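You operate a simulated robot arm through the tools that you are given. There is no shell and no other tool.

You run a simulated two-armed robot. Do the job below in one go: nothing can be reset, and whatever is moved stays where it is left.

TASK
Turn heads one and three off, set flow to even, fill the two cans and raise the heads.
Fine: The two cans under the heads; both heads off before the fill. Nothing runs into the tray; the level, foam and cold knobs, the other numbered levers and the other cans stay.

Only the result counts: the job must be done as asked and must still hold three seconds after the hand-in. Knocking over, shifting, dropping, spilling or breaking anything else fails it.

THE ROBOT
Two 7-joint arms with fingered hands on one trunk that stands fixed in place. Base frame: the origin is at the foot of the trunk, x ahead of it, y to its left, z up. Lengths are in m, angles in degrees, forces in N, time in s.
The left shoulder is at [0.03, 0.119, 1.344], the right one opposite. Each reaches about 0.825 m from its shoulder. Payload 3.8 kg a hand.
Tool frame (each hand has its own): the origin (TCP) lies between the finger pads and is the grasp point; the fingertips stand 0.025 m ahead of it; z points along the fingers, y is the line along which they close. The gripper opens to 0.088 m; its body begins 0.029 m behind the TCP. The gripper is a hand of 4 fingers: y runs from the thumb to the fingers, the wrist lies at [-0.013, -0.106, -0.174] in the tool frame, and closing takes about 1.5 s.
Orientation is that of the tool frame in the base frame, as a unit quaternion [x, y, z, w]. With the fingers straight down and the wrist toward the robot, the tool's x, y and z point along [0, 1, 0], [1, 0, 0] and [0, 0, -1] of the base frame.

THE INTERFACE
- The arms move only by the tool jog_arm. It takes "left_motion", "right_motion" or both (then of equal length, played together; a hand with none holds still); each is a list of rows, each a list of 3 entries, a list of its own where there are three numbers: the shift along the tool's x, y, z in m, then the turn, a rotation vector about the tool's x, y, z in degrees, then the finger opening in m, from 0 to 0.088. In form: [[[tx, ty, tz], [ax, ay, az], gripper], ...]. A call has 1 to 20 rows; each row is the pose to reach, as a shift and turn from the pose commanded when the call began, along the tool's axes at that moment. A row lasts 0.2 s, in which the tool goes at most 0.05 m and 8.6 degrees; a call with a longer step from one row to the next is refused whole, and so is a gripper value outside its range. Where a pose cannot be reached the arm comes as near as it can. A force on the tool above 40 N (or 10 N above the force at the start of the call, whichever is more), or a blocked arm, ends the call early, and 0.2 s more pass. The fingers move at their own pace (about 0.153 m/s each) and stop on an object; they squeeze with about 29 N. The grip force told is the motor's: it shows also when the fingers shut on nothing. Time passes only in rows, and 0.2 s behind the last, so rows that repeat a pose let the fingers close. The reply holds the time, the measured pose of the TCP, the force on the tool along the base axes, the opening and the grip force, in the units named above and with some noise, with the torque about the TCP (base axes, N m) and any sound that the robot's microphone picked up.
- Cameras (640 x 400 px; columns grow to the right, rows downward): "scene" is now at [0.0664, 0.0192, 1.9107]; the picture's right is [0.22, -0.97, 0.00], its down [-0.58, -0.13, -0.80] and it looks along [0.78, 0.18, -0.60] (base axes); focal length 340 px, centre (320, 200). "left" rides on the left gripper at [-0.064, -0.083, -0.098] in its tool frame; the picture's right is [-0.62, -0.37, 0.69], its down [0.71, -0.63, 0.30] and it looks along [0.32, 0.68, 0.65] (tool axes); focal length 265 px, centre (320, 200). "right" rides on the right gripper at [0.064, -0.083, -0.098] in its tool frame; the picture's right is [-0.62, 0.37, -0.69], its down [-0.71, -0.63, 0.30] and it looks along [-0.32, 0.68, 0.65] (tool axes); focal length 265 px, centre (320, 200). There is no depth. A picture from a camera that has moved, and an enlarged one, comes with that camera's place and axes in the base frame and with its lens.
- grab_frame(camera): a new picture of that camera. No time passes.
- lift_body(by): moves the trunk up (or, below 0, down) by that many m; the arms and the scene camera ride with it, the base frame stays. It gives what a move gives, with no picture.
- grasp_type(shape, hand): the hand has 4 fingers and takes this shape, open, in about a second: jaw (thumb against the fingers, like two jaws); tri (thumb and two fingers); tip (a fingertip pinch); poke (one finger out to press); point (the index stretched); flat (the hand flat); cup (the hand cupped); fist (a fist). The gripper value then closes the fingers along that shape, each until it touches; the sizes above hold for jaw. It gives what a move gives, with no picture.
- head_to(pan, tilt): turns the head with the scene camera to pan (to the left, within 120 degrees either way) and tilt (down, from -29 to 69), counted from straight ahead of the robot. It gives what a move gives.
- zoom(camera, box): a new picture of the part [left, top, right, bottom] of that camera's present view, enlarged. No time passes.
- finish_job(): hands the job in; it is judged then, once.

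Places have to be worked out from the pictures, the camera data and where the tool is seen. Open the grippers and draw the arms clear of the work before you hand the job in, unless the task says otherwise.

The tools are called after "Emit:" as a command line: name --argument value ..., lists and objects as JSON in quotes. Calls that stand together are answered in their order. jog_arm: Moves the arms, as the interface text tells. Its arguments: {"type":"object","properties":{"left_motion":{"type":"array"},"right_motion":{"type":"array"}},"required":[]} The other tools are called the same way: lift_body (by) moves the trunk up or down; grasp_type (shape, hand) gives the hand a shape; head_to (pan, tilt) turns the head that bears the scene camera; grab_frame (camera) takes a picture; zoom (camera, box) takes an enlarged picture of a part of a camera's view; finish_job () hands the job in.

At the start:

```text
clock: 0.0
left_eef_pos: [0.3744, 0.3191, 1.6273]
left_tcp_rot: [0.707, 0.707, 0.001, 0.001]
left_force: [-0.6, 0.2, 0.7]
left_wrist_torque: [-0.04, 0.01, 0.03]
left_finger_gap: 0.0878
left_grasp_force: 0.0
left_shape: jaw
right_eef_pos: [0.5484, -0.0545, 1.6468]
right_tcp_rot: [0.707, 0.708, 0.001, 0.0]
right_force: [0.2, 1.1, 0.1]
right_wrist_torque: [0.01, 0.0, -0.01]
right_finger_gap: 0.0877
right_grasp_force: 0.1
right_shape: jaw
trunk travel left (down, up): [-0.5, 0.09]
head pan, tilt (commanded): [13.0, 36.6]
```

scene: 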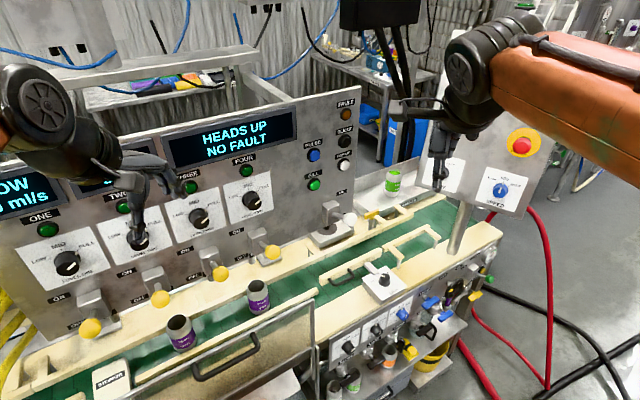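
right: 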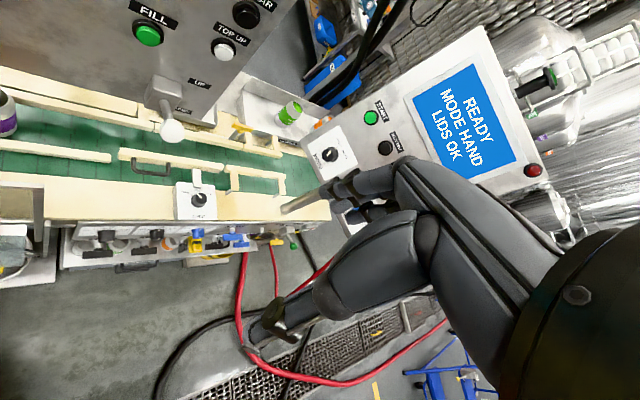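
left: 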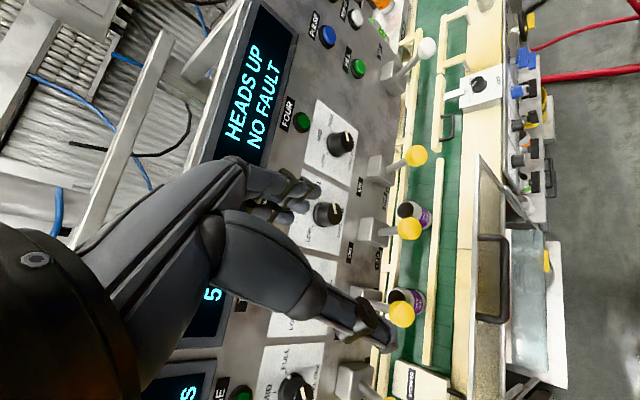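

The panel shows four head stations with levers, a heads lever, and buttons; I need a closer look before moving. I zoom on parts of the scene view first.

Emit:
zoom --camera "scene" --box '[0, 150, 320, 350]'

Emit:
zoom --camera "scene" --box '[220, 80, 460, 300]'

Emit:
zoom --camera "scene" --box '[300, 230, 540, 400]'

Emit:
head_to --pan 35 --tilt 40

```text
2.00 times, centred on (160, 250) of scene
camera zoom: at [0.0664, 0.0192, 1.9107], right [0.22, -0.97, 0.0], down [-0.58, -0.13, -0.8], along [0.78, 0.18, -0.6], focal length 681 px, centre (640, 100)
```

zoom: 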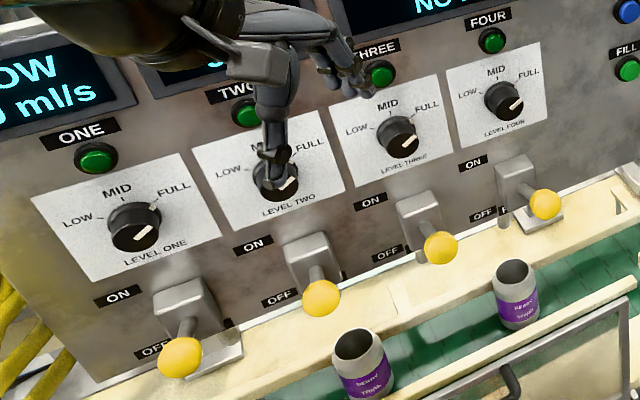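

```text
1.82 times, centred on (340, 190) of scene
camera zoom: at [0.0664, 0.0192, 1.9107], right [0.22, -0.97, 0.0], down [-0.58, -0.13, -0.8], along [0.78, 0.18, -0.6], focal length 619 px, centre (284, 218)
```

zoom: 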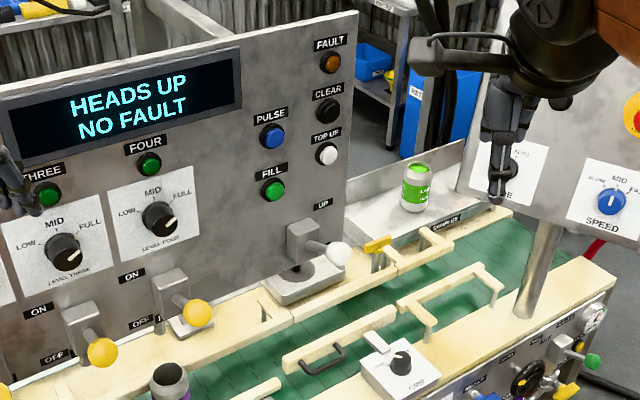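

```text
2.35 times, centred on (420, 315) of scene
camera zoom: at [0.0664, 0.0192, 1.9107], right [0.22, -0.97, 0.0], down [-0.58, -0.13, -0.8], along [0.78, 0.18, -0.6], focal length 801 px, centre (85, -71)
```

zoom: 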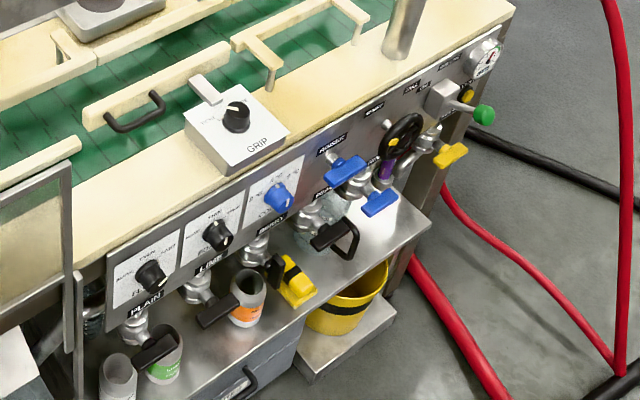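

```text
clock: 0.9
left_eef_pos: [0.3742, 0.3187, 1.627]
left_tcp_rot: [0.707, 0.707, 0.0, 0.0]
left_force: [1.3, -0.1, -0.2]
left_wrist_torque: [0.03, -0.01, 0.02]
left_finger_gap: 0.0876
left_grasp_force: 0.0
left_shape: jaw
right_eef_pos: [0.547, -0.0554, 1.6474]
right_tcp_rot: [0.708, 0.707, 0.001, 0.001]
right_force: [0.6, 0.8, 0.5]
right_wrist_torque: [-0.02, 0.0, -0.01]
right_finger_gap: 0.0874
right_grasp_force: 0.1
right_shape: jaw
trunk travel left (down, up): [-0.5, 0.09]
head pan, tilt (commanded): [35.0, 40.0]
```

Now look at the left part of the bench and the surroundings for the flow control.

Emit:
grab_frame --camera "scene"

Emit:
zoom --camera "scene" --box '[0, 0, 320, 200]'

Emit:
zoom --camera "scene" --box '[0, 200, 320, 400]'

Emit:
zoom --camera "scene" --box '[320, 200, 640, 400]'

Emit:
zoom --camera "scene" --box '[320, 0, 640, 200]'

Emit:
zoom --camera "right" --box '[280, 50, 600, 250]'

Emit:
zoom --camera "right" --box '[0, 0, 320, 260]'

Emit:
zoom --camera "left" --box '[280, 0, 600, 400]'

```text
taken
camera scene: at [0.0512, 0.0483, 1.9057], right [0.57, -0.82, 0.0], down [-0.53, -0.37, -0.77], along [0.63, 0.44, -0.64], focal length 340 px, centre (320, 200)
```

scene: 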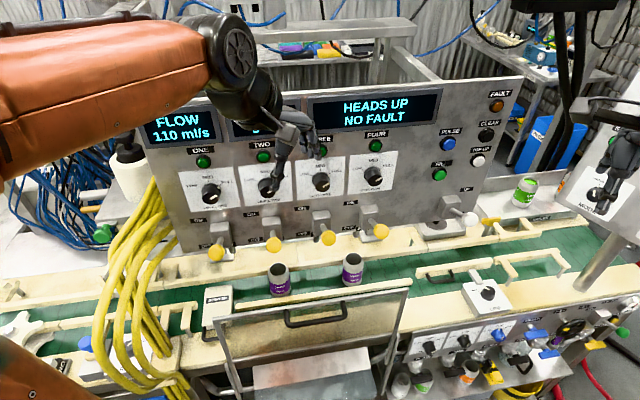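

```text
2.00 times, centred on (160, 100) of scene
camera zoom: at [0.0512, 0.0483, 1.9057], right [0.57, -0.82, 0.0], down [-0.53, -0.37, -0.77], along [0.63, 0.44, -0.64], focal length 681 px, centre (640, 400)
```

zoom: 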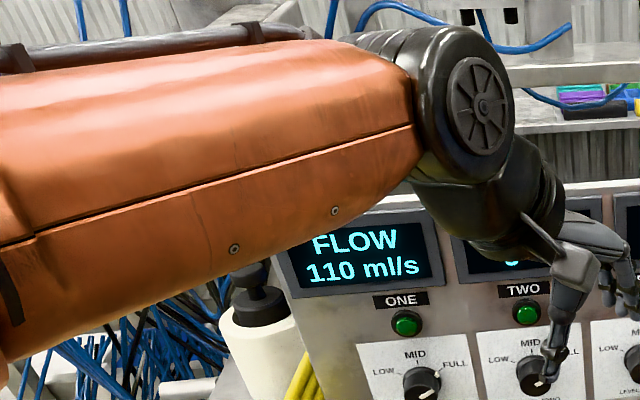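

```text
2.00 times, centred on (160, 300) of scene
camera zoom: at [0.0512, 0.0483, 1.9057], right [0.57, -0.82, 0.0], down [-0.53, -0.37, -0.77], along [0.63, 0.44, -0.64], focal length 681 px, centre (640, 0)
```

zoom: 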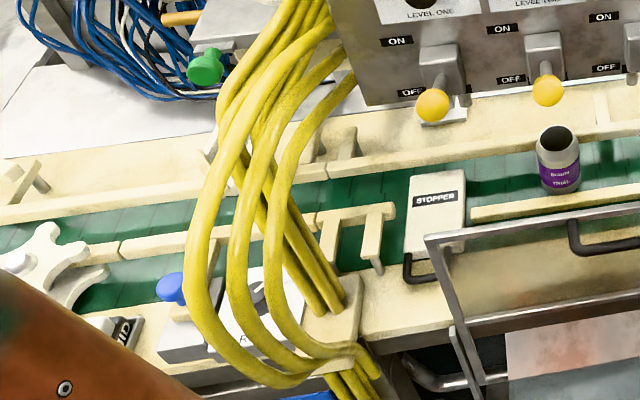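

```text
2.00 times, centred on (480, 300) of scene
camera zoom: at [0.0512, 0.0483, 1.9057], right [0.57, -0.82, 0.0], down [-0.53, -0.37, -0.77], along [0.63, 0.44, -0.64], focal length 681 px, centre (0, 0)
```

zoom: 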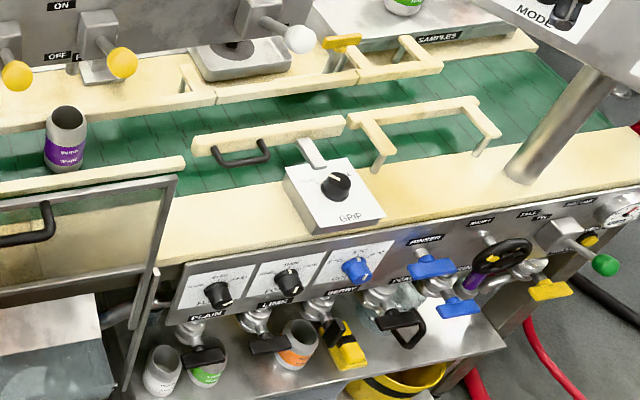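

```text
2.00 times, centred on (480, 100) of scene
camera zoom: at [0.0512, 0.0483, 1.9057], right [0.57, -0.82, 0.0], down [-0.53, -0.37, -0.77], along [0.63, 0.44, -0.64], focal length 681 px, centre (0, 400)
```

zoom: 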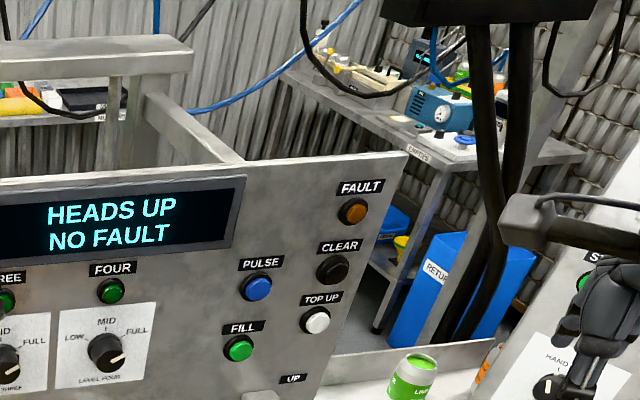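

```text
2.00 times, centred on (440, 150) of right
camera zoom: at [0.4641, 0.0109, 1.7455], right [0.37, -0.62, 0.69], down [-0.63, -0.71, -0.3], along [0.68, -0.32, -0.65], focal length 531 px, centre (80, 300)
```

zoom: 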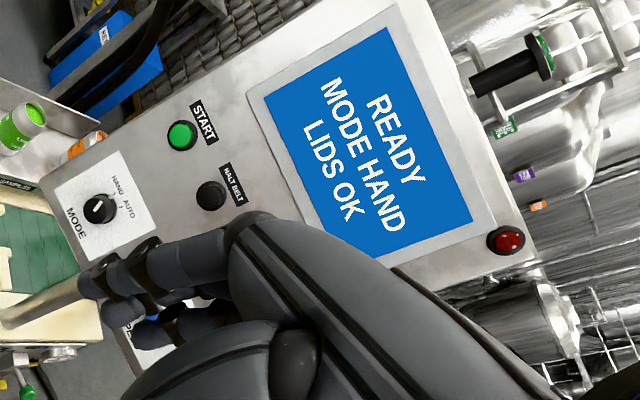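

```text
1.54 times, centred on (160, 130) of right
camera zoom: at [0.4641, 0.0109, 1.7455], right [0.37, -0.62, 0.69], down [-0.63, -0.71, -0.3], along [0.68, -0.32, -0.65], focal length 408 px, centre (566, 308)
```

zoom: 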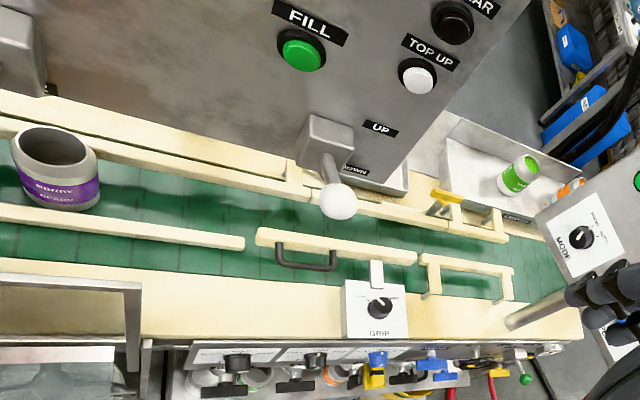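

```text
1.00 times, centred on (440, 200) of left (not enlarged: the box is as wide or as high as the picture)
camera zoom: at [0.2903, 0.2541, 1.7252], right [-0.37, -0.62, -0.69], down [-0.63, 0.71, -0.3], along [0.68, 0.32, -0.65], focal length 265 px, centre (200, 200)
```

zoom: 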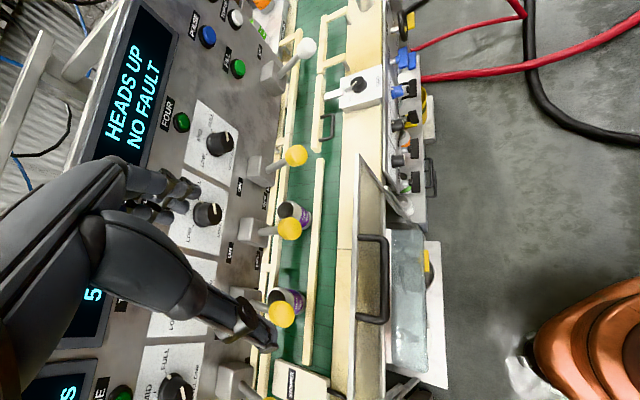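

The white-ball lever comes out near [0.73, 0.10, 1.35]. I zoom more tightly to read the lever states, the labels and the box under the yellow hoses.

Emit:
zoom --camera "scene" --box '[180, 140, 300, 270]'

Emit:
zoom --camera "scene" --box '[290, 140, 410, 270]'

Emit:
zoom --camera "scene" --box '[400, 80, 540, 250]'

Emit:
zoom --camera "scene" --box '[30, 250, 250, 400]'

Emit:
zoom --camera "left" --box '[340, 20, 460, 160]'

Emit:
zoom --camera "left" --box '[330, 120, 450, 260]'

Emit:
zoom --camera "left" --box '[330, 240, 450, 400]'

Emit:
zoom --camera "right" --box '[100, 40, 260, 160]'

```text
3.08 times, centred on (240, 205) of scene
camera zoom: at [0.0512, 0.0483, 1.9057], right [0.57, -0.82, 0.0], down [-0.53, -0.37, -0.77], along [0.63, 0.44, -0.64], focal length 1048 px, centre (566, 185)
```

zoom: 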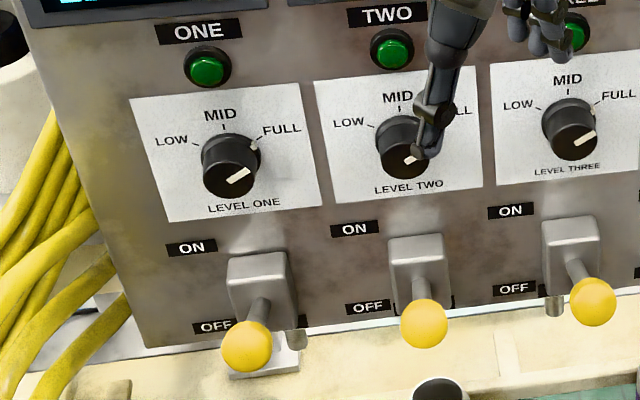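

```text
3.08 times, centred on (350, 205) of scene
camera zoom: at [0.0512, 0.0483, 1.9057], right [0.57, -0.82, 0.0], down [-0.53, -0.37, -0.77], along [0.63, 0.44, -0.64], focal length 1048 px, centre (228, 185)
```

zoom: 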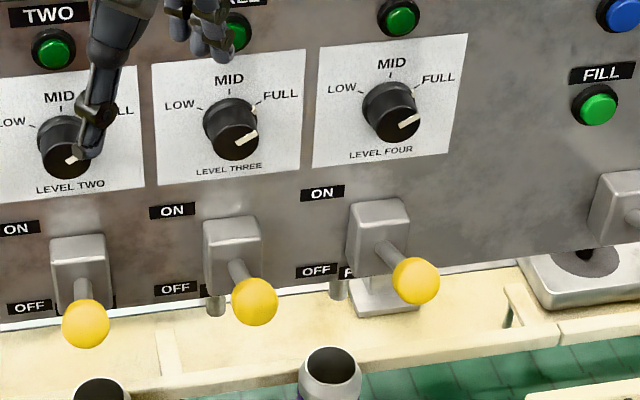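

```text
2.35 times, centred on (470, 165) of scene
camera zoom: at [0.0512, 0.0483, 1.9057], right [0.57, -0.82, 0.0], down [-0.53, -0.37, -0.77], along [0.63, 0.44, -0.64], focal length 801 px, centre (-33, 282)
```

zoom: 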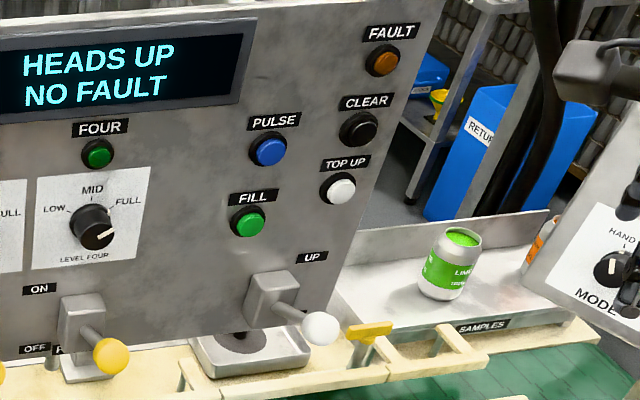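

```text
2.67 times, centred on (140, 325) of scene
camera zoom: at [0.0512, 0.0483, 1.9057], right [0.57, -0.82, 0.0], down [-0.53, -0.37, -0.77], along [0.63, 0.44, -0.64], focal length 908 px, centre (800, -133)
```

zoom: 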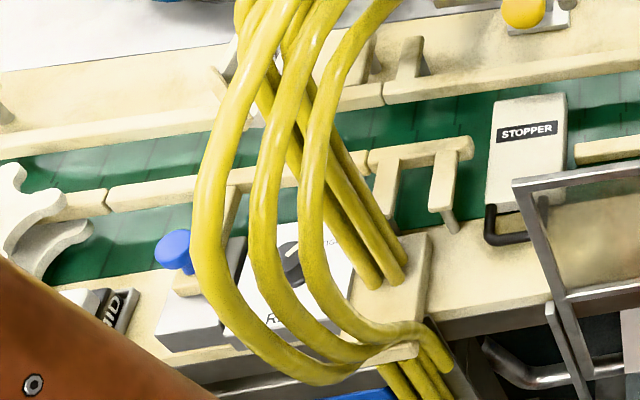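

```text
2.86 times, centred on (400, 90) of left
camera zoom: at [0.2903, 0.2541, 1.7252], right [-0.37, -0.62, -0.69], down [-0.63, 0.71, -0.3], along [0.68, 0.32, -0.65], focal length 758 px, centre (91, 514)
```

zoom: 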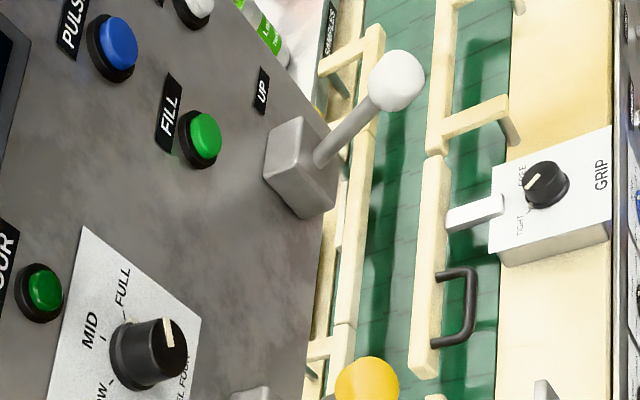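

```text
2.86 times, centred on (390, 190) of left
camera zoom: at [0.2903, 0.2541, 1.7252], right [-0.37, -0.62, -0.69], down [-0.63, 0.71, -0.3], along [0.68, 0.32, -0.65], focal length 758 px, centre (120, 229)
```

zoom: 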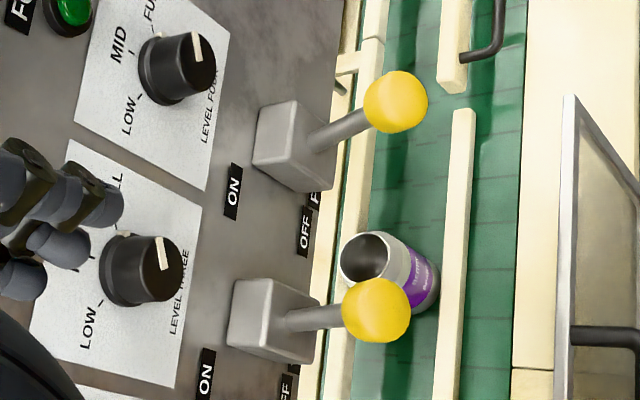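

```text
2.50 times, centred on (390, 320) of left
camera zoom: at [0.2903, 0.2541, 1.7252], right [-0.37, -0.62, -0.69], down [-0.63, 0.71, -0.3], along [0.68, 0.32, -0.65], focal length 664 px, centre (145, -100)
```

zoom: 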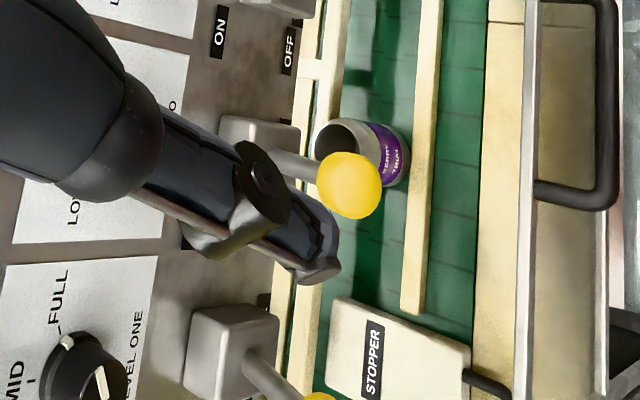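

```text
3.33 times, centred on (180, 100) of right
camera zoom: at [0.4641, 0.0109, 1.7455], right [0.37, -0.62, 0.69], down [-0.63, -0.71, -0.3], along [0.68, -0.32, -0.65], focal length 885 px, centre (787, 533)
```

zoom: 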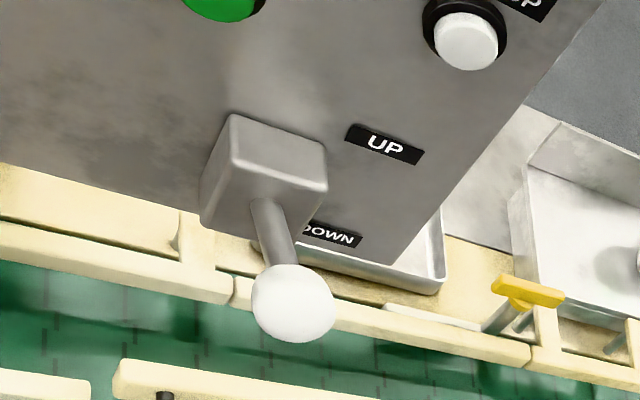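

The numbered levers' balls come out at about 0.119 m spacing, z≈1.367, and lie above the ON/OFF midpoint, so all four are ON. Now I zoom on the lower front knobs to find the flow knob.

Emit:
head_to --pan 10 --tilt 60

Emit:
grab_frame --camera "scene"

Emit:
zoom --camera "scene" --box '[320, 100, 480, 200]'

Emit:
zoom --camera "scene" --box '[320, 180, 480, 280]'

```text
clock: 1.8
left_eef_pos: [0.3755, 0.3177, 1.6274]
left_tcp_rot: [0.707, 0.707, 0.0, 0.001]
left_force: [-0.5, -0.4, 0.7]
left_wrist_torque: [0.01, 0.03, 0.02]
left_finger_gap: 0.0874
left_grasp_force: 0.1
left_shape: jaw
right_eef_pos: [0.5492, -0.0537, 1.6463]
right_tcp_rot: [0.707, 0.707, 0.0, 0.0]
right_force: [0.0, 0.1, 0.4]
right_wrist_torque: [-0.05, -0.01, -0.01]
right_finger_gap: 0.0878
right_grasp_force: 0.0
right_shape: jaw
trunk travel left (down, up): [-0.5, 0.09]
head pan, tilt (commanded): [10.0, 60.0]
```

```text
taken
camera scene: at [0.0471, 0.0113, 1.879], right [0.17, -0.98, 0.0], down [-0.85, -0.15, -0.5], along [0.49, 0.09, -0.87], focal length 340 px, centre (320, 200)
```

scene: 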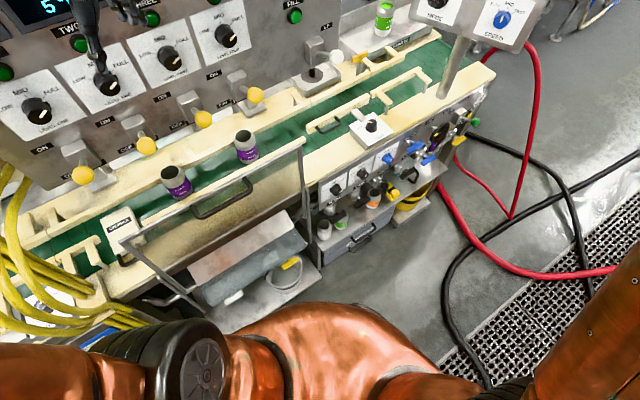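

```text
4.00 times, centred on (400, 150) of scene
camera zoom: at [0.0471, 0.0113, 1.879], right [0.17, -0.98, 0.0], down [-0.85, -0.15, -0.5], along [0.49, 0.09, -0.87], focal length 1362 px, centre (0, 400)
```

zoom: 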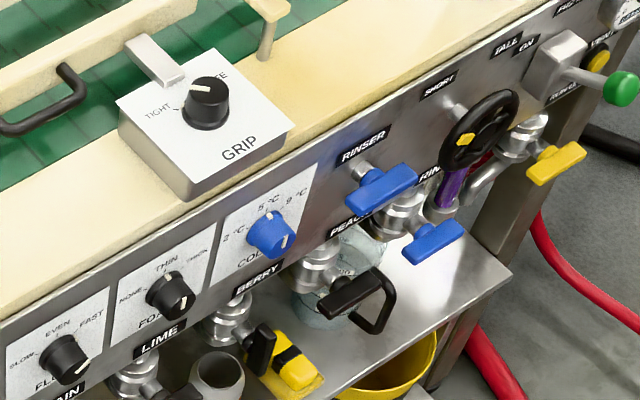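

```text
4.00 times, centred on (400, 230) of scene
camera zoom: at [0.0471, 0.0113, 1.879], right [0.17, -0.98, 0.0], down [-0.85, -0.15, -0.5], along [0.49, 0.09, -0.87], focal length 1362 px, centre (0, 80)
```

zoom: 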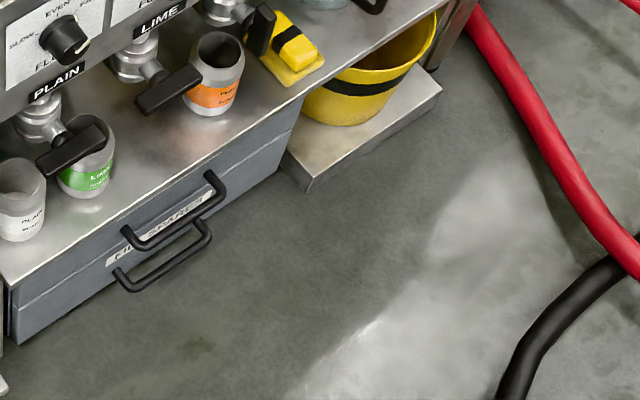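

The flow knob is the left one of the lower front trio (SLOW/EVEN/FAST), at about [0.675, 0.068, 0.864] and pointing to FAST. The panel lies at 45° (facing −x−y). I bring the left hand above lever one's ball (~[0.314, 0.497, 1.367]), turned 45° and with fingers closing.

Emit:
jog_arm --left_motion '[[[0.03, -0.01, 0.021], [0, 0, -7.5], 0.06], [[0.06, -0.02, 0.042], [0, 0, -15], 0.04], [[0.09, -0.03, 0.063], [0, 0, -22.5], 0.02], [[0.119, -0.04, 0.085], [0, 0, -30], 0.0], [[0.149, -0.05, 0.106], [0, 0, -37.5], 0.0], [[0.179, -0.06, 0.127], [0, 0, -45], 0.0], [[0.179, -0.06, 0.127], [0, 0, -45], 0.0], [[0.179, -0.06, 0.127], [0, 0, -45], 0.0]]'

Emit:
head_to --pan 35 --tilt 45

Emit:
grab_frame --camera "scene"

Emit:
grab_frame --camera "left"

```text
clock: 3.5
left_eef_pos: [0.3139, 0.496, 1.5018]
left_tcp_rot: [0.383, 0.924, 0.0, 0.0]
left_force: [0.2, 0.2, -0.4]
left_wrist_torque: [-0.01, 0.03, -0.01]
left_finger_gap: 0.0
left_grasp_force: 28.8
left_shape: jaw
right_eef_pos: [0.548, -0.0544, 1.6463]
right_tcp_rot: [0.707, 0.707, -0.001, 0.001]
right_force: [-0.8, -0.8, -0.4]
right_wrist_torque: [0.02, 0.0, 0.0]
right_finger_gap: 0.0875
right_grasp_force: 0.1
right_shape: jaw
trunk travel left (down, up): [-0.5, 0.09]
head pan, tilt (commanded): [10.0, 60.0]
```

```text
clock: 4.4
left_eef_pos: [0.3139, 0.4984, 1.501]
left_tcp_rot: [0.382, 0.924, 0.0, 0.0]
left_force: [0.5, -0.1, 0.0]
left_wrist_torque: [0.01, -0.01, 0.04]
left_finger_gap: 0.0
left_grasp_force: 29.1
left_shape: jaw
right_eef_pos: [0.5487, -0.0534, 1.6474]
right_tcp_rot: [0.707, 0.707, 0.0, 0.0]
right_force: [0.2, -0.2, 0.0]
right_wrist_torque: [-0.03, -0.03, 0.03]
right_finger_gap: 0.0877
right_grasp_force: 0.0
right_shape: jaw
trunk travel left (down, up): [-0.5, 0.09]
head pan, tilt (commanded): [35.0, 45.0]
```

```text
taken
camera scene: at [0.0481, 0.0463, 1.8983], right [0.57, -0.82, 0.0], down [-0.58, -0.41, -0.71], along [0.58, 0.4, -0.71], focal length 340 px, centre (320, 200)
```

scene: 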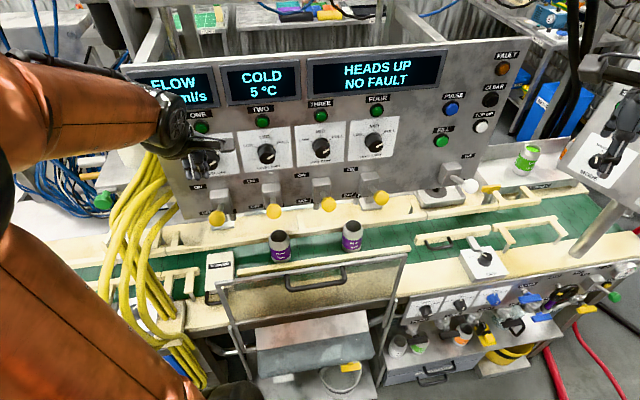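

```text
taken
camera left: at [0.2993, 0.393, 1.5991], right [0.18, -0.7, -0.69], down [-0.95, 0.06, -0.3], along [0.25, 0.71, -0.65], focal length 265 px, centre (320, 200)
```

left: 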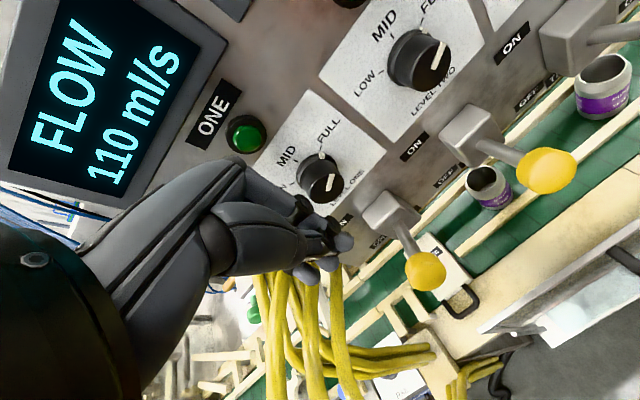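

The left hand is above lever one with the fingers closed. I zoom to check the fingertips' relation to the ball before pressing down.

Emit:
zoom --camera "scene" --box '[140, 90, 300, 240]'

Emit:
zoom --camera "left" --box '[220, 130, 480, 320]'

```text
2.67 times, centred on (220, 165) of scene
camera zoom: at [0.0481, 0.0463, 1.8983], right [0.57, -0.82, 0.0], down [-0.58, -0.41, -0.71], along [0.58, 0.4, -0.71], focal length 908 px, centre (587, 293)
```

zoom: 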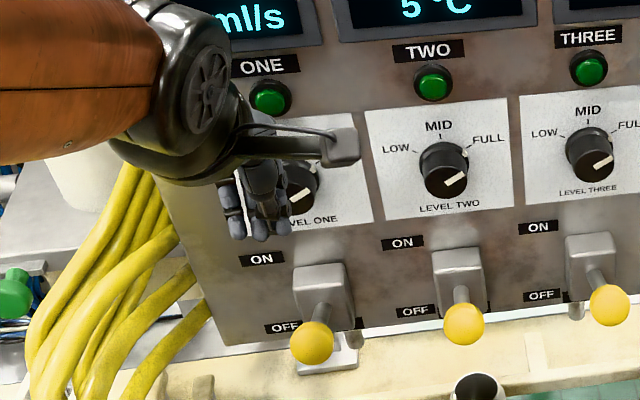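

```text
2.11 times, centred on (350, 225) of left
camera zoom: at [0.2993, 0.393, 1.5991], right [0.18, -0.7, -0.69], down [-0.95, 0.06, -0.3], along [0.25, 0.71, -0.65], focal length 559 px, centre (257, 147)
```

zoom: 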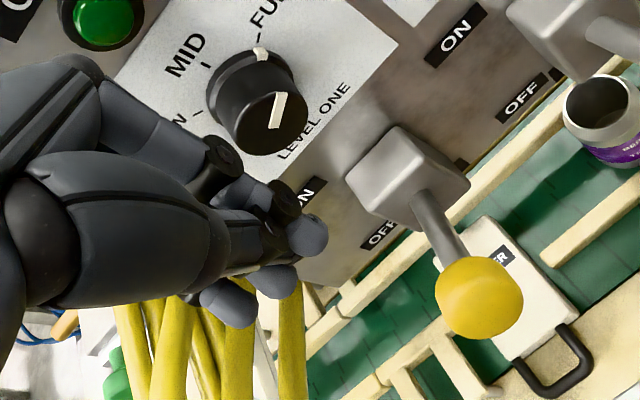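

Ball one re-measured at [0.3155, 0.497, 1.3645], right under the closed fingertips. I press straight down in small steps to about TCP z 1.347.

Emit:
jog_arm --left_motion '[[[0, 0, 0.03], [0, 0, 0], 0.0], [[0, 0, 0.06], [0, 0, 0], 0.0], [[0, 0, 0.085], [0, 0, 0], 0.0], [[0, 0, 0.095], [0, 0, 0], 0.0], [[0, 0, 0.105], [0, 0, 0], 0.0], [[0, 0, 0.115], [0, 0, 0], 0.0], [[0, 0, 0.125], [0, 0, 0], 0.0], [[0, 0, 0.135], [0, 0, 0], 0.0], [[0, 0, 0.145], [0, 0, 0], 0.0], [[0, 0, 0.154], [0, 0, 0], 0.0]]'

Emit:
zoom --camera "scene" --box '[140, 90, 300, 240]'

Emit:
grab_frame --camera "left"

```text
clock: 6.6
left_eef_pos: [0.3139, 0.4971, 1.3453]
left_tcp_rot: [0.383, 0.924, 0.0, 0.0]
left_force: [-0.5, -0.3, -0.2]
left_wrist_torque: [-0.03, 0.02, -0.02]
left_finger_gap: 0.0
left_grasp_force: 29.1
left_shape: jaw
right_eef_pos: [0.5485, -0.0546, 1.6472]
right_tcp_rot: [0.707, 0.707, -0.001, 0.0]
right_force: [-1.0, 0.2, 0.3]
right_wrist_torque: [0.01, -0.02, 0.0]
right_finger_gap: 0.0875
right_grasp_force: 0.0
right_shape: jaw
trunk travel left (down, up): [-0.5, 0.09]
head pan, tilt (commanded): [35.0, 45.0]
```

```text
2.67 times, centred on (220, 165) of scene
camera zoom: at [0.0482, 0.0467, 1.8984], right [0.57, -0.82, 0.0], down [-0.58, -0.41, -0.71], along [0.58, 0.41, -0.71], focal length 908 px, centre (587, 293)
```

zoom: 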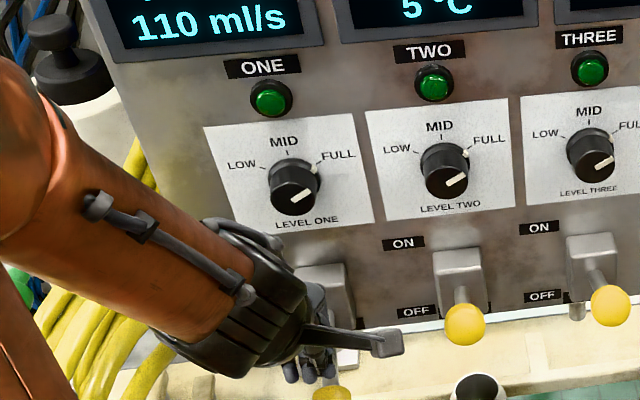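

```text
taken
camera left: at [0.3, 0.3934, 1.4438], right [0.18, -0.7, -0.69], down [-0.95, 0.06, -0.3], along [0.25, 0.71, -0.65], focal length 265 px, centre (320, 200)
```

left: 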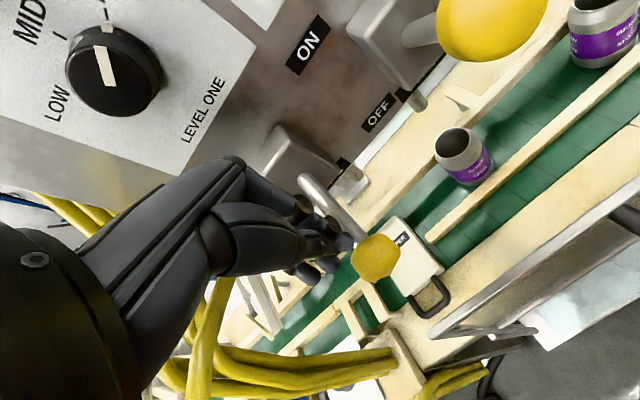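

The ball went down to z≈1.30 with no residual force. I lift the hand clear and check where lever one settles.

Emit:
jog_arm --left_motion '[[[0, 0, -0.04], [0, 0, 0], 0.0], [[0, 0, -0.08], [0, 0, 0], 0.0], [[0, 0, -0.12], [0, 0, 0], 0.0], [[0, 0, -0.16], [0, 0, 0], 0.0]]'

Emit:
zoom --camera "scene" --box '[140, 90, 300, 240]'

Emit:
grab_frame --camera "left"

Emit:
zoom --camera "scene" --box '[130, 40, 530, 260]'

```text
clock: 7.6
left_eef_pos: [0.3131, 0.4975, 1.5057]
left_tcp_rot: [0.382, 0.924, 0.0, 0.0]
left_force: [-1.0, 0.1, -0.5]
left_wrist_torque: [0.01, -0.01, 0.0]
left_finger_gap: 0.0
left_grasp_force: 29.0
left_shape: jaw
right_eef_pos: [0.5464, -0.0547, 1.6479]
right_tcp_rot: [0.707, 0.708, 0.0, -0.001]
right_force: [0.0, -0.3, 0.1]
right_wrist_torque: [0.0, -0.03, -0.02]
right_finger_gap: 0.0875
right_grasp_force: 0.0
right_shape: jaw
trunk travel left (down, up): [-0.5, 0.09]
head pan, tilt (commanded): [35.0, 45.0]
```

```text
2.67 times, centred on (220, 165) of scene
camera zoom: at [0.0472, 0.0453, 1.8984], right [0.57, -0.82, 0.0], down [-0.58, -0.41, -0.71], along [0.58, 0.41, -0.71], focal length 908 px, centre (587, 293)
```

zoom: 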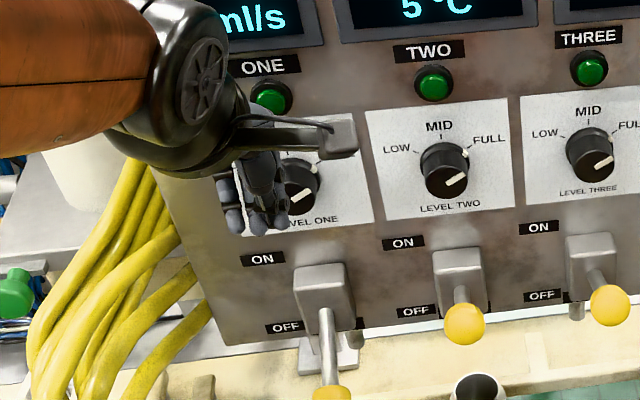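

```text
taken
camera left: at [0.2988, 0.3934, 1.6045], right [0.18, -0.7, -0.69], down [-0.95, 0.06, -0.3], along [0.25, 0.71, -0.65], focal length 265 px, centre (320, 200)
```

left: 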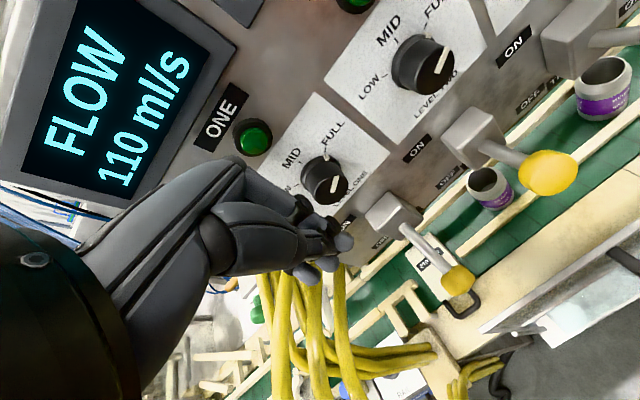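

```text
1.60 times, centred on (330, 150) of scene
camera zoom: at [0.0472, 0.0453, 1.8984], right [0.57, -0.82, 0.0], down [-0.58, -0.41, -0.71], along [0.58, 0.41, -0.71], focal length 545 px, centre (304, 280)
```

zoom: 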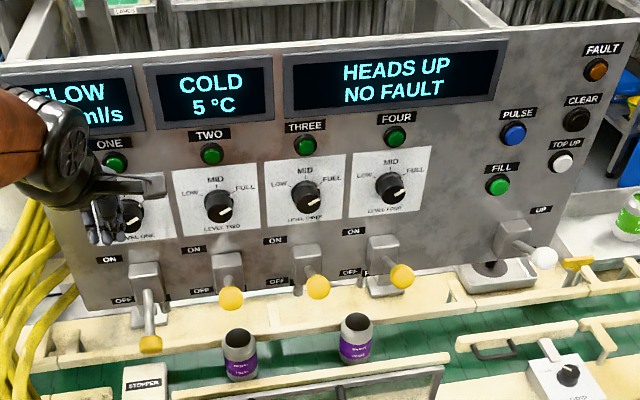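

Lever one is down at OFF (ball z≈1.285). Now I slide the left hand along the panel to above lever three's ball at about [0.4845, 0.328].

Emit:
jog_arm --left_motion '[[[-0.04, 0, 0], [0, 0, 0], 0.0], [[-0.08, 0, 0], [0, 0, 0], 0.0], [[-0.12, 0, 0], [0, 0, 0], 0.0], [[-0.16, 0, 0], [0, 0, 0], 0.0], [[-0.2, 0, 0], [0, 0, 0], 0.0], [[-0.241, 0.001, 0], [0, 0, 0], 0.0], [[-0.241, 0.001, 0], [0, 0, 0], 0.0]]'

Emit:
zoom --camera "scene" --box '[220, 90, 420, 240]'

Emit:
grab_frame --camera "left"

```text
clock: 9.2
left_eef_pos: [0.4835, 0.3284, 1.5065]
left_tcp_rot: [0.383, 0.924, 0.0, 0.0]
left_force: [0.9, -0.7, 0.4]
left_wrist_torque: [0.0, 0.04, 0.02]
left_finger_gap: 0.0
left_grasp_force: 29.1
left_shape: jaw
right_eef_pos: [0.5488, -0.0542, 1.6477]
right_tcp_rot: [0.707, 0.708, 0.0, 0.0]
right_force: [0.1, 0.0, 0.0]
right_wrist_torque: [-0.04, -0.01, -0.02]
right_finger_gap: 0.0875
right_grasp_force: 0.0
right_shape: jaw
trunk travel left (down, up): [-0.5, 0.09]
head pan, tilt (commanded): [35.0, 45.0]
```

```text
2.67 times, centred on (320, 165) of scene
camera zoom: at [0.0475, 0.0465, 1.8984], right [0.57, -0.82, 0.0], down [-0.58, -0.41, -0.71], along [0.58, 0.41, -0.71], focal length 908 px, centre (320, 293)
```

zoom: 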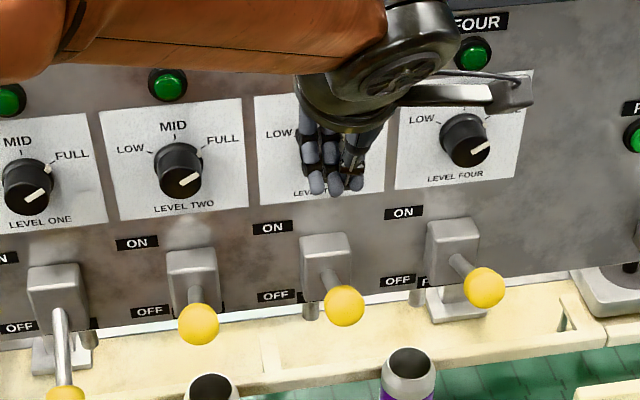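

```text
taken
camera left: at [0.4696, 0.2239, 1.6048], right [0.18, -0.7, -0.69], down [-0.95, 0.06, -0.3], along [0.25, 0.71, -0.65], focal length 265 px, centre (320, 200)
```

left: 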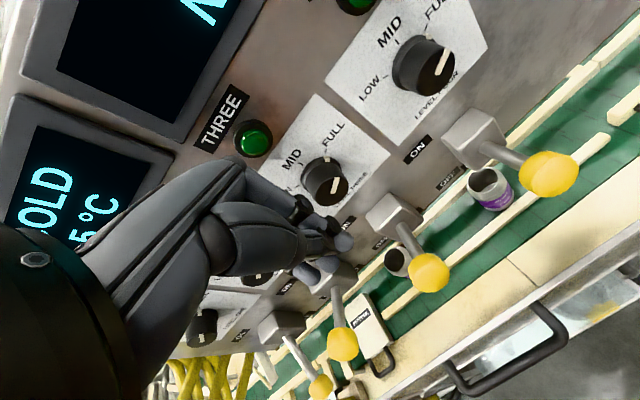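

The hand sits over lever three the same way it did over lever one. I press down by 0.161 m in small steps and then lift off again.

Emit:
jog_arm --left_motion '[[[0, 0, 0.03], [0, 0, 0], 0.0], [[0, 0, 0.06], [0, 0, 0], 0.0], [[0, 0, 0.09], [0, 0, 0], 0.0], [[0, 0, 0.1], [0, 0, 0], 0.0], [[0, 0, 0.11], [0, 0, 0], 0.0], [[0, 0, 0.12], [0, 0, 0], 0.0], [[0, 0, 0.13], [0, 0, 0], 0.0], [[0, 0, 0.14], [0, 0, 0], 0.0], [[0, 0, 0.15], [0, 0, 0], 0.0], [[0, 0, 0.161], [0, 0, 0], 0.0], [[0, 0, 0.161], [0, 0, 0], 0.0], [[0, 0, 0.121], [0, 0, 0], 0.0], [[0, 0, 0.081], [0, 0, 0], 0.0], [[0, 0, 0.041], [0, 0, 0], 0.0], [[0, 0, 0.0], [0, 0, 0], 0.0], [[0, 0, -0.04], [0, 0, 0], 0.0]]'

Emit:
zoom --camera "scene" --box '[180, 90, 420, 260]'

Emit:
grab_frame --camera "left"

```text
clock: 12.6
left_eef_pos: [0.4851, 0.3295, 1.547]
left_tcp_rot: [0.383, 0.924, 0.0, 0.0]
left_force: [-0.1, -0.9, -0.3]
left_wrist_torque: [-0.01, 0.0, 0.01]
left_finger_gap: 0.0
left_grasp_force: 29.2
left_shape: jaw
right_eef_pos: [0.5479, -0.055, 1.6477]
right_tcp_rot: [0.707, 0.707, 0.0, 0.0]
right_force: [0.2, -0.6, -0.6]
right_wrist_torque: [-0.02, 0.0, -0.02]
right_finger_gap: 0.0875
right_grasp_force: 0.2
right_shape: jaw
trunk travel left (down, up): [-0.5, 0.09]
head pan, tilt (commanded): [35.0, 45.0]
```

```text
2.35 times, centred on (300, 175) of scene
camera zoom: at [0.0476, 0.046, 1.8984], right [0.57, -0.82, 0.0], down [-0.58, -0.41, -0.71], along [0.58, 0.41, -0.71], focal length 801 px, centre (367, 259)
```

zoom: 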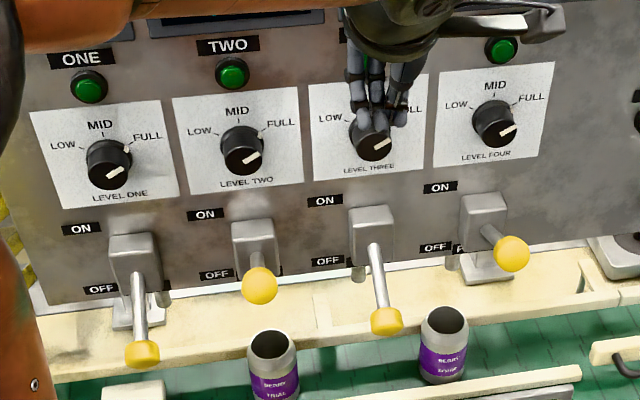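

```text
taken
camera left: at [0.4713, 0.2248, 1.6449], right [0.18, -0.7, -0.69], down [-0.95, 0.06, -0.3], along [0.25, 0.71, -0.65], focal length 265 px, centre (320, 200)
```

left: 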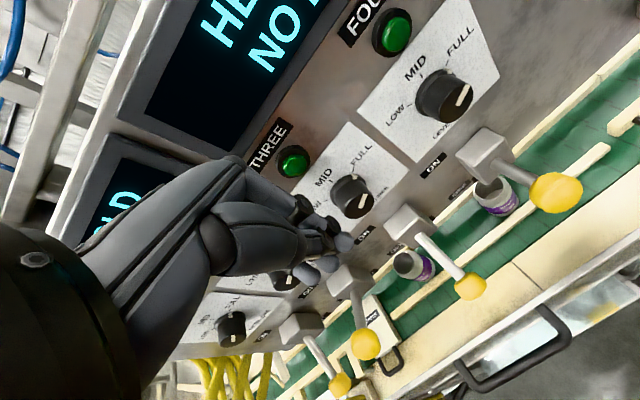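

Levers one and three are both down at OFF; two and four stay up. I now retract the left hand up and back so the trunk can be lowered for the flow knob.

Emit:
jog_arm --left_motion '[[[0.026, -0.029, -0.017], [0, 0, 0], 0.0], [[0.053, -0.058, -0.034], [0, 0, 0], 0.0], [[0.08, -0.087, -0.051], [0, 0, 0], 0.0], [[0.106, -0.115, -0.069], [0, 0, 0], 0.0], [[0.133, -0.144, -0.086], [0, 0, 0], 0.0], [[0.159, -0.173, -0.103], [0, 0, 0], 0.0]]'

Emit:
lift_body --by -0.12

Emit:
head_to --pan 15 --tilt 50

Emit:
grab_frame --camera "scene"

Emit:
grab_frame --camera "right"

Emit:
grab_frame --camera "left"

```text
clock: 14.0
left_eef_pos: [0.2474, 0.3173, 1.6482]
left_tcp_rot: [0.382, 0.924, -0.001, -0.001]
left_force: [0.0, 0.2, 0.2]
left_wrist_torque: [-0.01, 0.03, 0.0]
left_finger_gap: 0.0
left_grasp_force: 28.8
left_shape: jaw
right_eef_pos: [0.5469, -0.0545, 1.648]
right_tcp_rot: [0.707, 0.707, 0.001, 0.0]
right_force: [-0.4, 0.5, 0.1]
right_wrist_torque: [0.0, -0.02, 0.01]
right_finger_gap: 0.0877
right_grasp_force: 0.1
right_shape: jaw
trunk travel left (down, up): [-0.5, 0.09]
head pan, tilt (commanded): [35.0, 45.0]
```

```text
clock: 15.5
left_eef_pos: [0.2495, 0.3192, 1.5284]
left_tcp_rot: [0.383, 0.924, -0.001, 0.0]
left_force: [-0.6, 0.7, 0.3]
left_wrist_torque: [0.0, -0.06, -0.01]
left_finger_gap: 0.0
left_grasp_force: 29.4
left_shape: jaw
right_eef_pos: [0.5485, -0.0539, 1.5289]
right_tcp_rot: [0.707, 0.707, 0.0, -0.001]
right_force: [0.2, -0.6, -0.2]
right_wrist_torque: [0.02, -0.03, 0.01]
right_finger_gap: 0.0875
right_grasp_force: 0.1
right_shape: jaw
trunk travel left (down, up): [-0.38, 0.21]
head pan, tilt (commanded): [35.0, 45.0]
```

```text
clock: 16.4
left_eef_pos: [0.2512, 0.3182, 1.5281]
left_tcp_rot: [0.382, 0.924, 0.0, 0.0]
left_force: [0.0, 0.5, 0.0]
left_wrist_torque: [0.0, -0.02, -0.02]
left_finger_gap: 0.0005
left_grasp_force: 28.7
left_shape: jaw
right_eef_pos: [0.5485, -0.054, 1.527]
right_tcp_rot: [0.706, 0.708, -0.001, 0.0]
right_force: [0.8, -0.3, 0.2]
right_wrist_torque: [0.0, 0.02, 0.0]
right_finger_gap: 0.0878
right_grasp_force: 0.1
right_shape: jaw
trunk travel left (down, up): [-0.38, 0.21]
head pan, tilt (commanded): [15.0, 50.0]
```

```text
taken
camera scene: at [0.0557, 0.0196, 1.7715], right [0.26, -0.97, 0.0], down [-0.74, -0.2, -0.64], along [0.62, 0.17, -0.77], focal length 340 px, centre (320, 200)
```

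scene: 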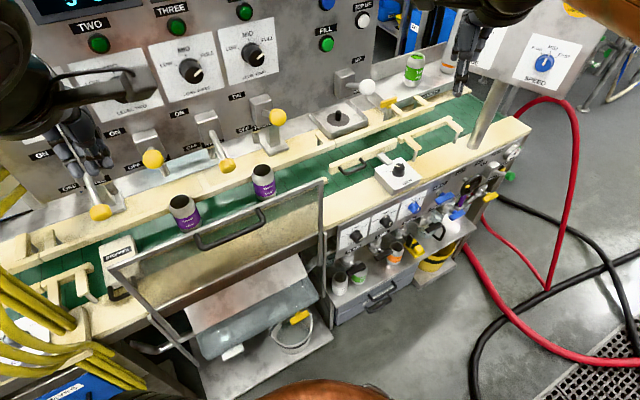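

```text
taken
camera right: at [0.464, 0.011, 1.6255], right [0.37, -0.62, 0.69], down [-0.63, -0.71, -0.3], along [0.68, -0.32, -0.65], focal length 265 px, centre (320, 200)
```

right: 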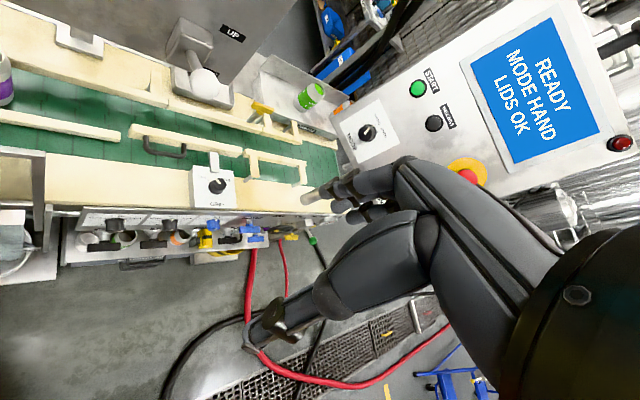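

```text
taken
camera left: at [0.2364, 0.2141, 1.6264], right [0.18, -0.7, -0.69], down [-0.95, 0.06, -0.3], along [0.25, 0.71, -0.65], focal length 265 px, centre (320, 200)
```

left: 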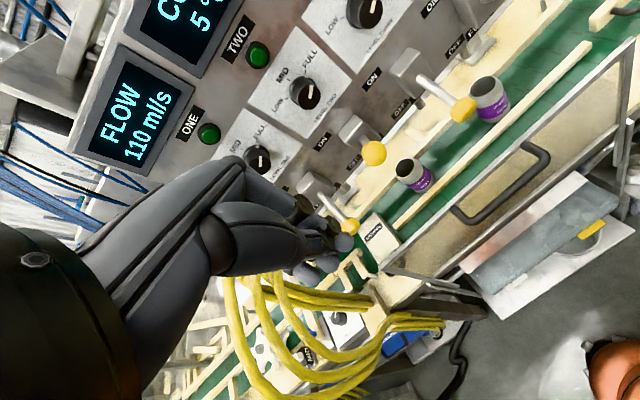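

Lowered 0.12 m without contact. I zoom on the flow knob and its surroundings from this nearer view.

Emit:
zoom --camera "scene" --box '[310, 170, 470, 270]'

Emit:
zoom --camera "scene" --box '[320, 200, 400, 250]'

Emit:
zoom --camera "right" --box '[40, 130, 280, 280]'

```text
4.00 times, centred on (390, 220) of scene
camera zoom: at [0.0557, 0.0196, 1.7715], right [0.26, -0.97, 0.0], down [-0.74, -0.2, -0.64], along [0.62, 0.17, -0.77], focal length 1362 px, centre (40, 120)
```

zoom: 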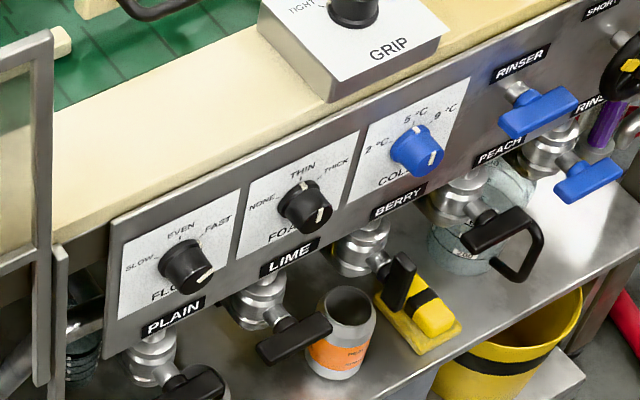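

```text
8.00 times, centred on (360, 225) of scene
camera zoom: at [0.0557, 0.0196, 1.7715], right [0.26, -0.97, 0.0], down [-0.74, -0.2, -0.64], along [0.62, 0.17, -0.77], focal length 2724 px, centre (0, 0)
```

zoom: 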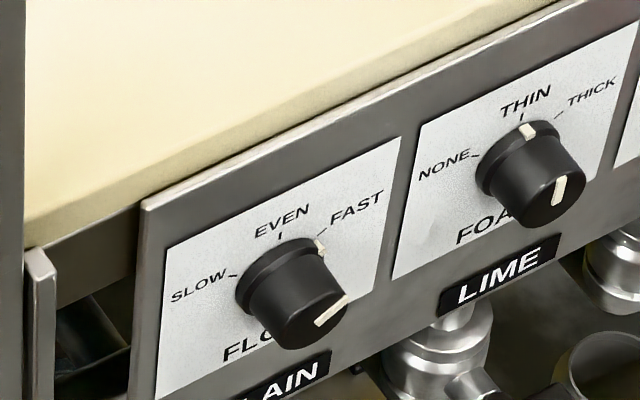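

```text
2.67 times, centred on (160, 205) of right
camera zoom: at [0.464, 0.011, 1.6255], right [0.37, -0.62, 0.69], down [-0.63, -0.71, -0.3], along [0.68, -0.32, -0.65], focal length 708 px, centre (747, 187)
```

zoom: 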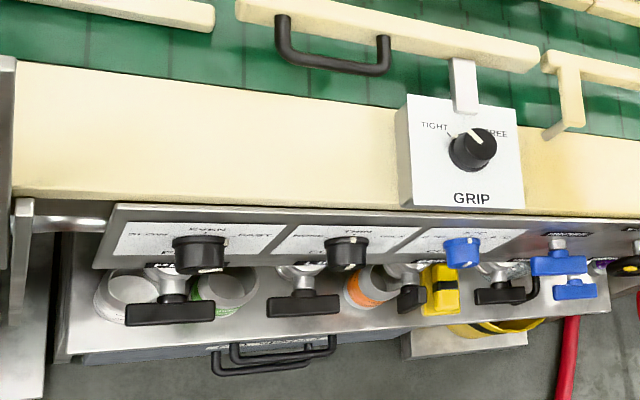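

The knob face is near [0.669, 0.056, 0.855]; I need the tilt of that lower panel, so I take a tighter right-camera zoom of the same plate.

Emit:
zoom --camera "right" --box '[70, 195, 166, 255]'

Emit:
zoom --camera "scene" --box '[300, 190, 380, 240]'

```text
6.67 times, centred on (118, 225) of right
camera zoom: at [0.464, 0.011, 1.6255], right [0.37, -0.62, 0.69], down [-0.63, -0.71, -0.3], along [0.68, -0.32, -0.65], focal length 1769 px, centre (1667, 33)
```

zoom: 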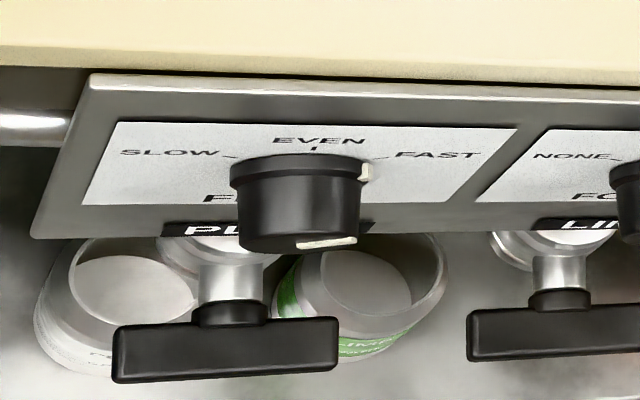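

```text
8.00 times, centred on (340, 215) of scene
camera zoom: at [0.0557, 0.0196, 1.7715], right [0.26, -0.97, 0.0], down [-0.74, -0.2, -0.64], along [0.62, 0.17, -0.77], focal length 2724 px, centre (160, 80)
```

zoom: 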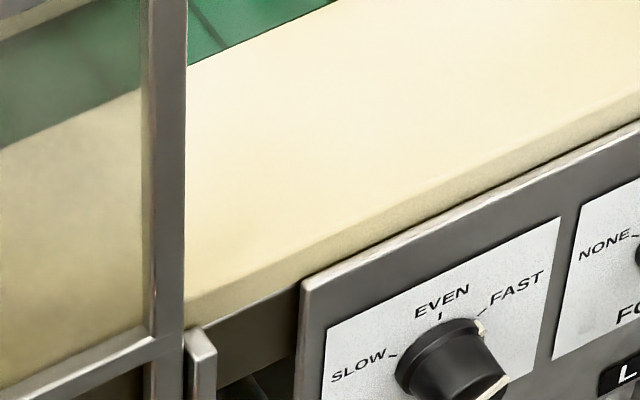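

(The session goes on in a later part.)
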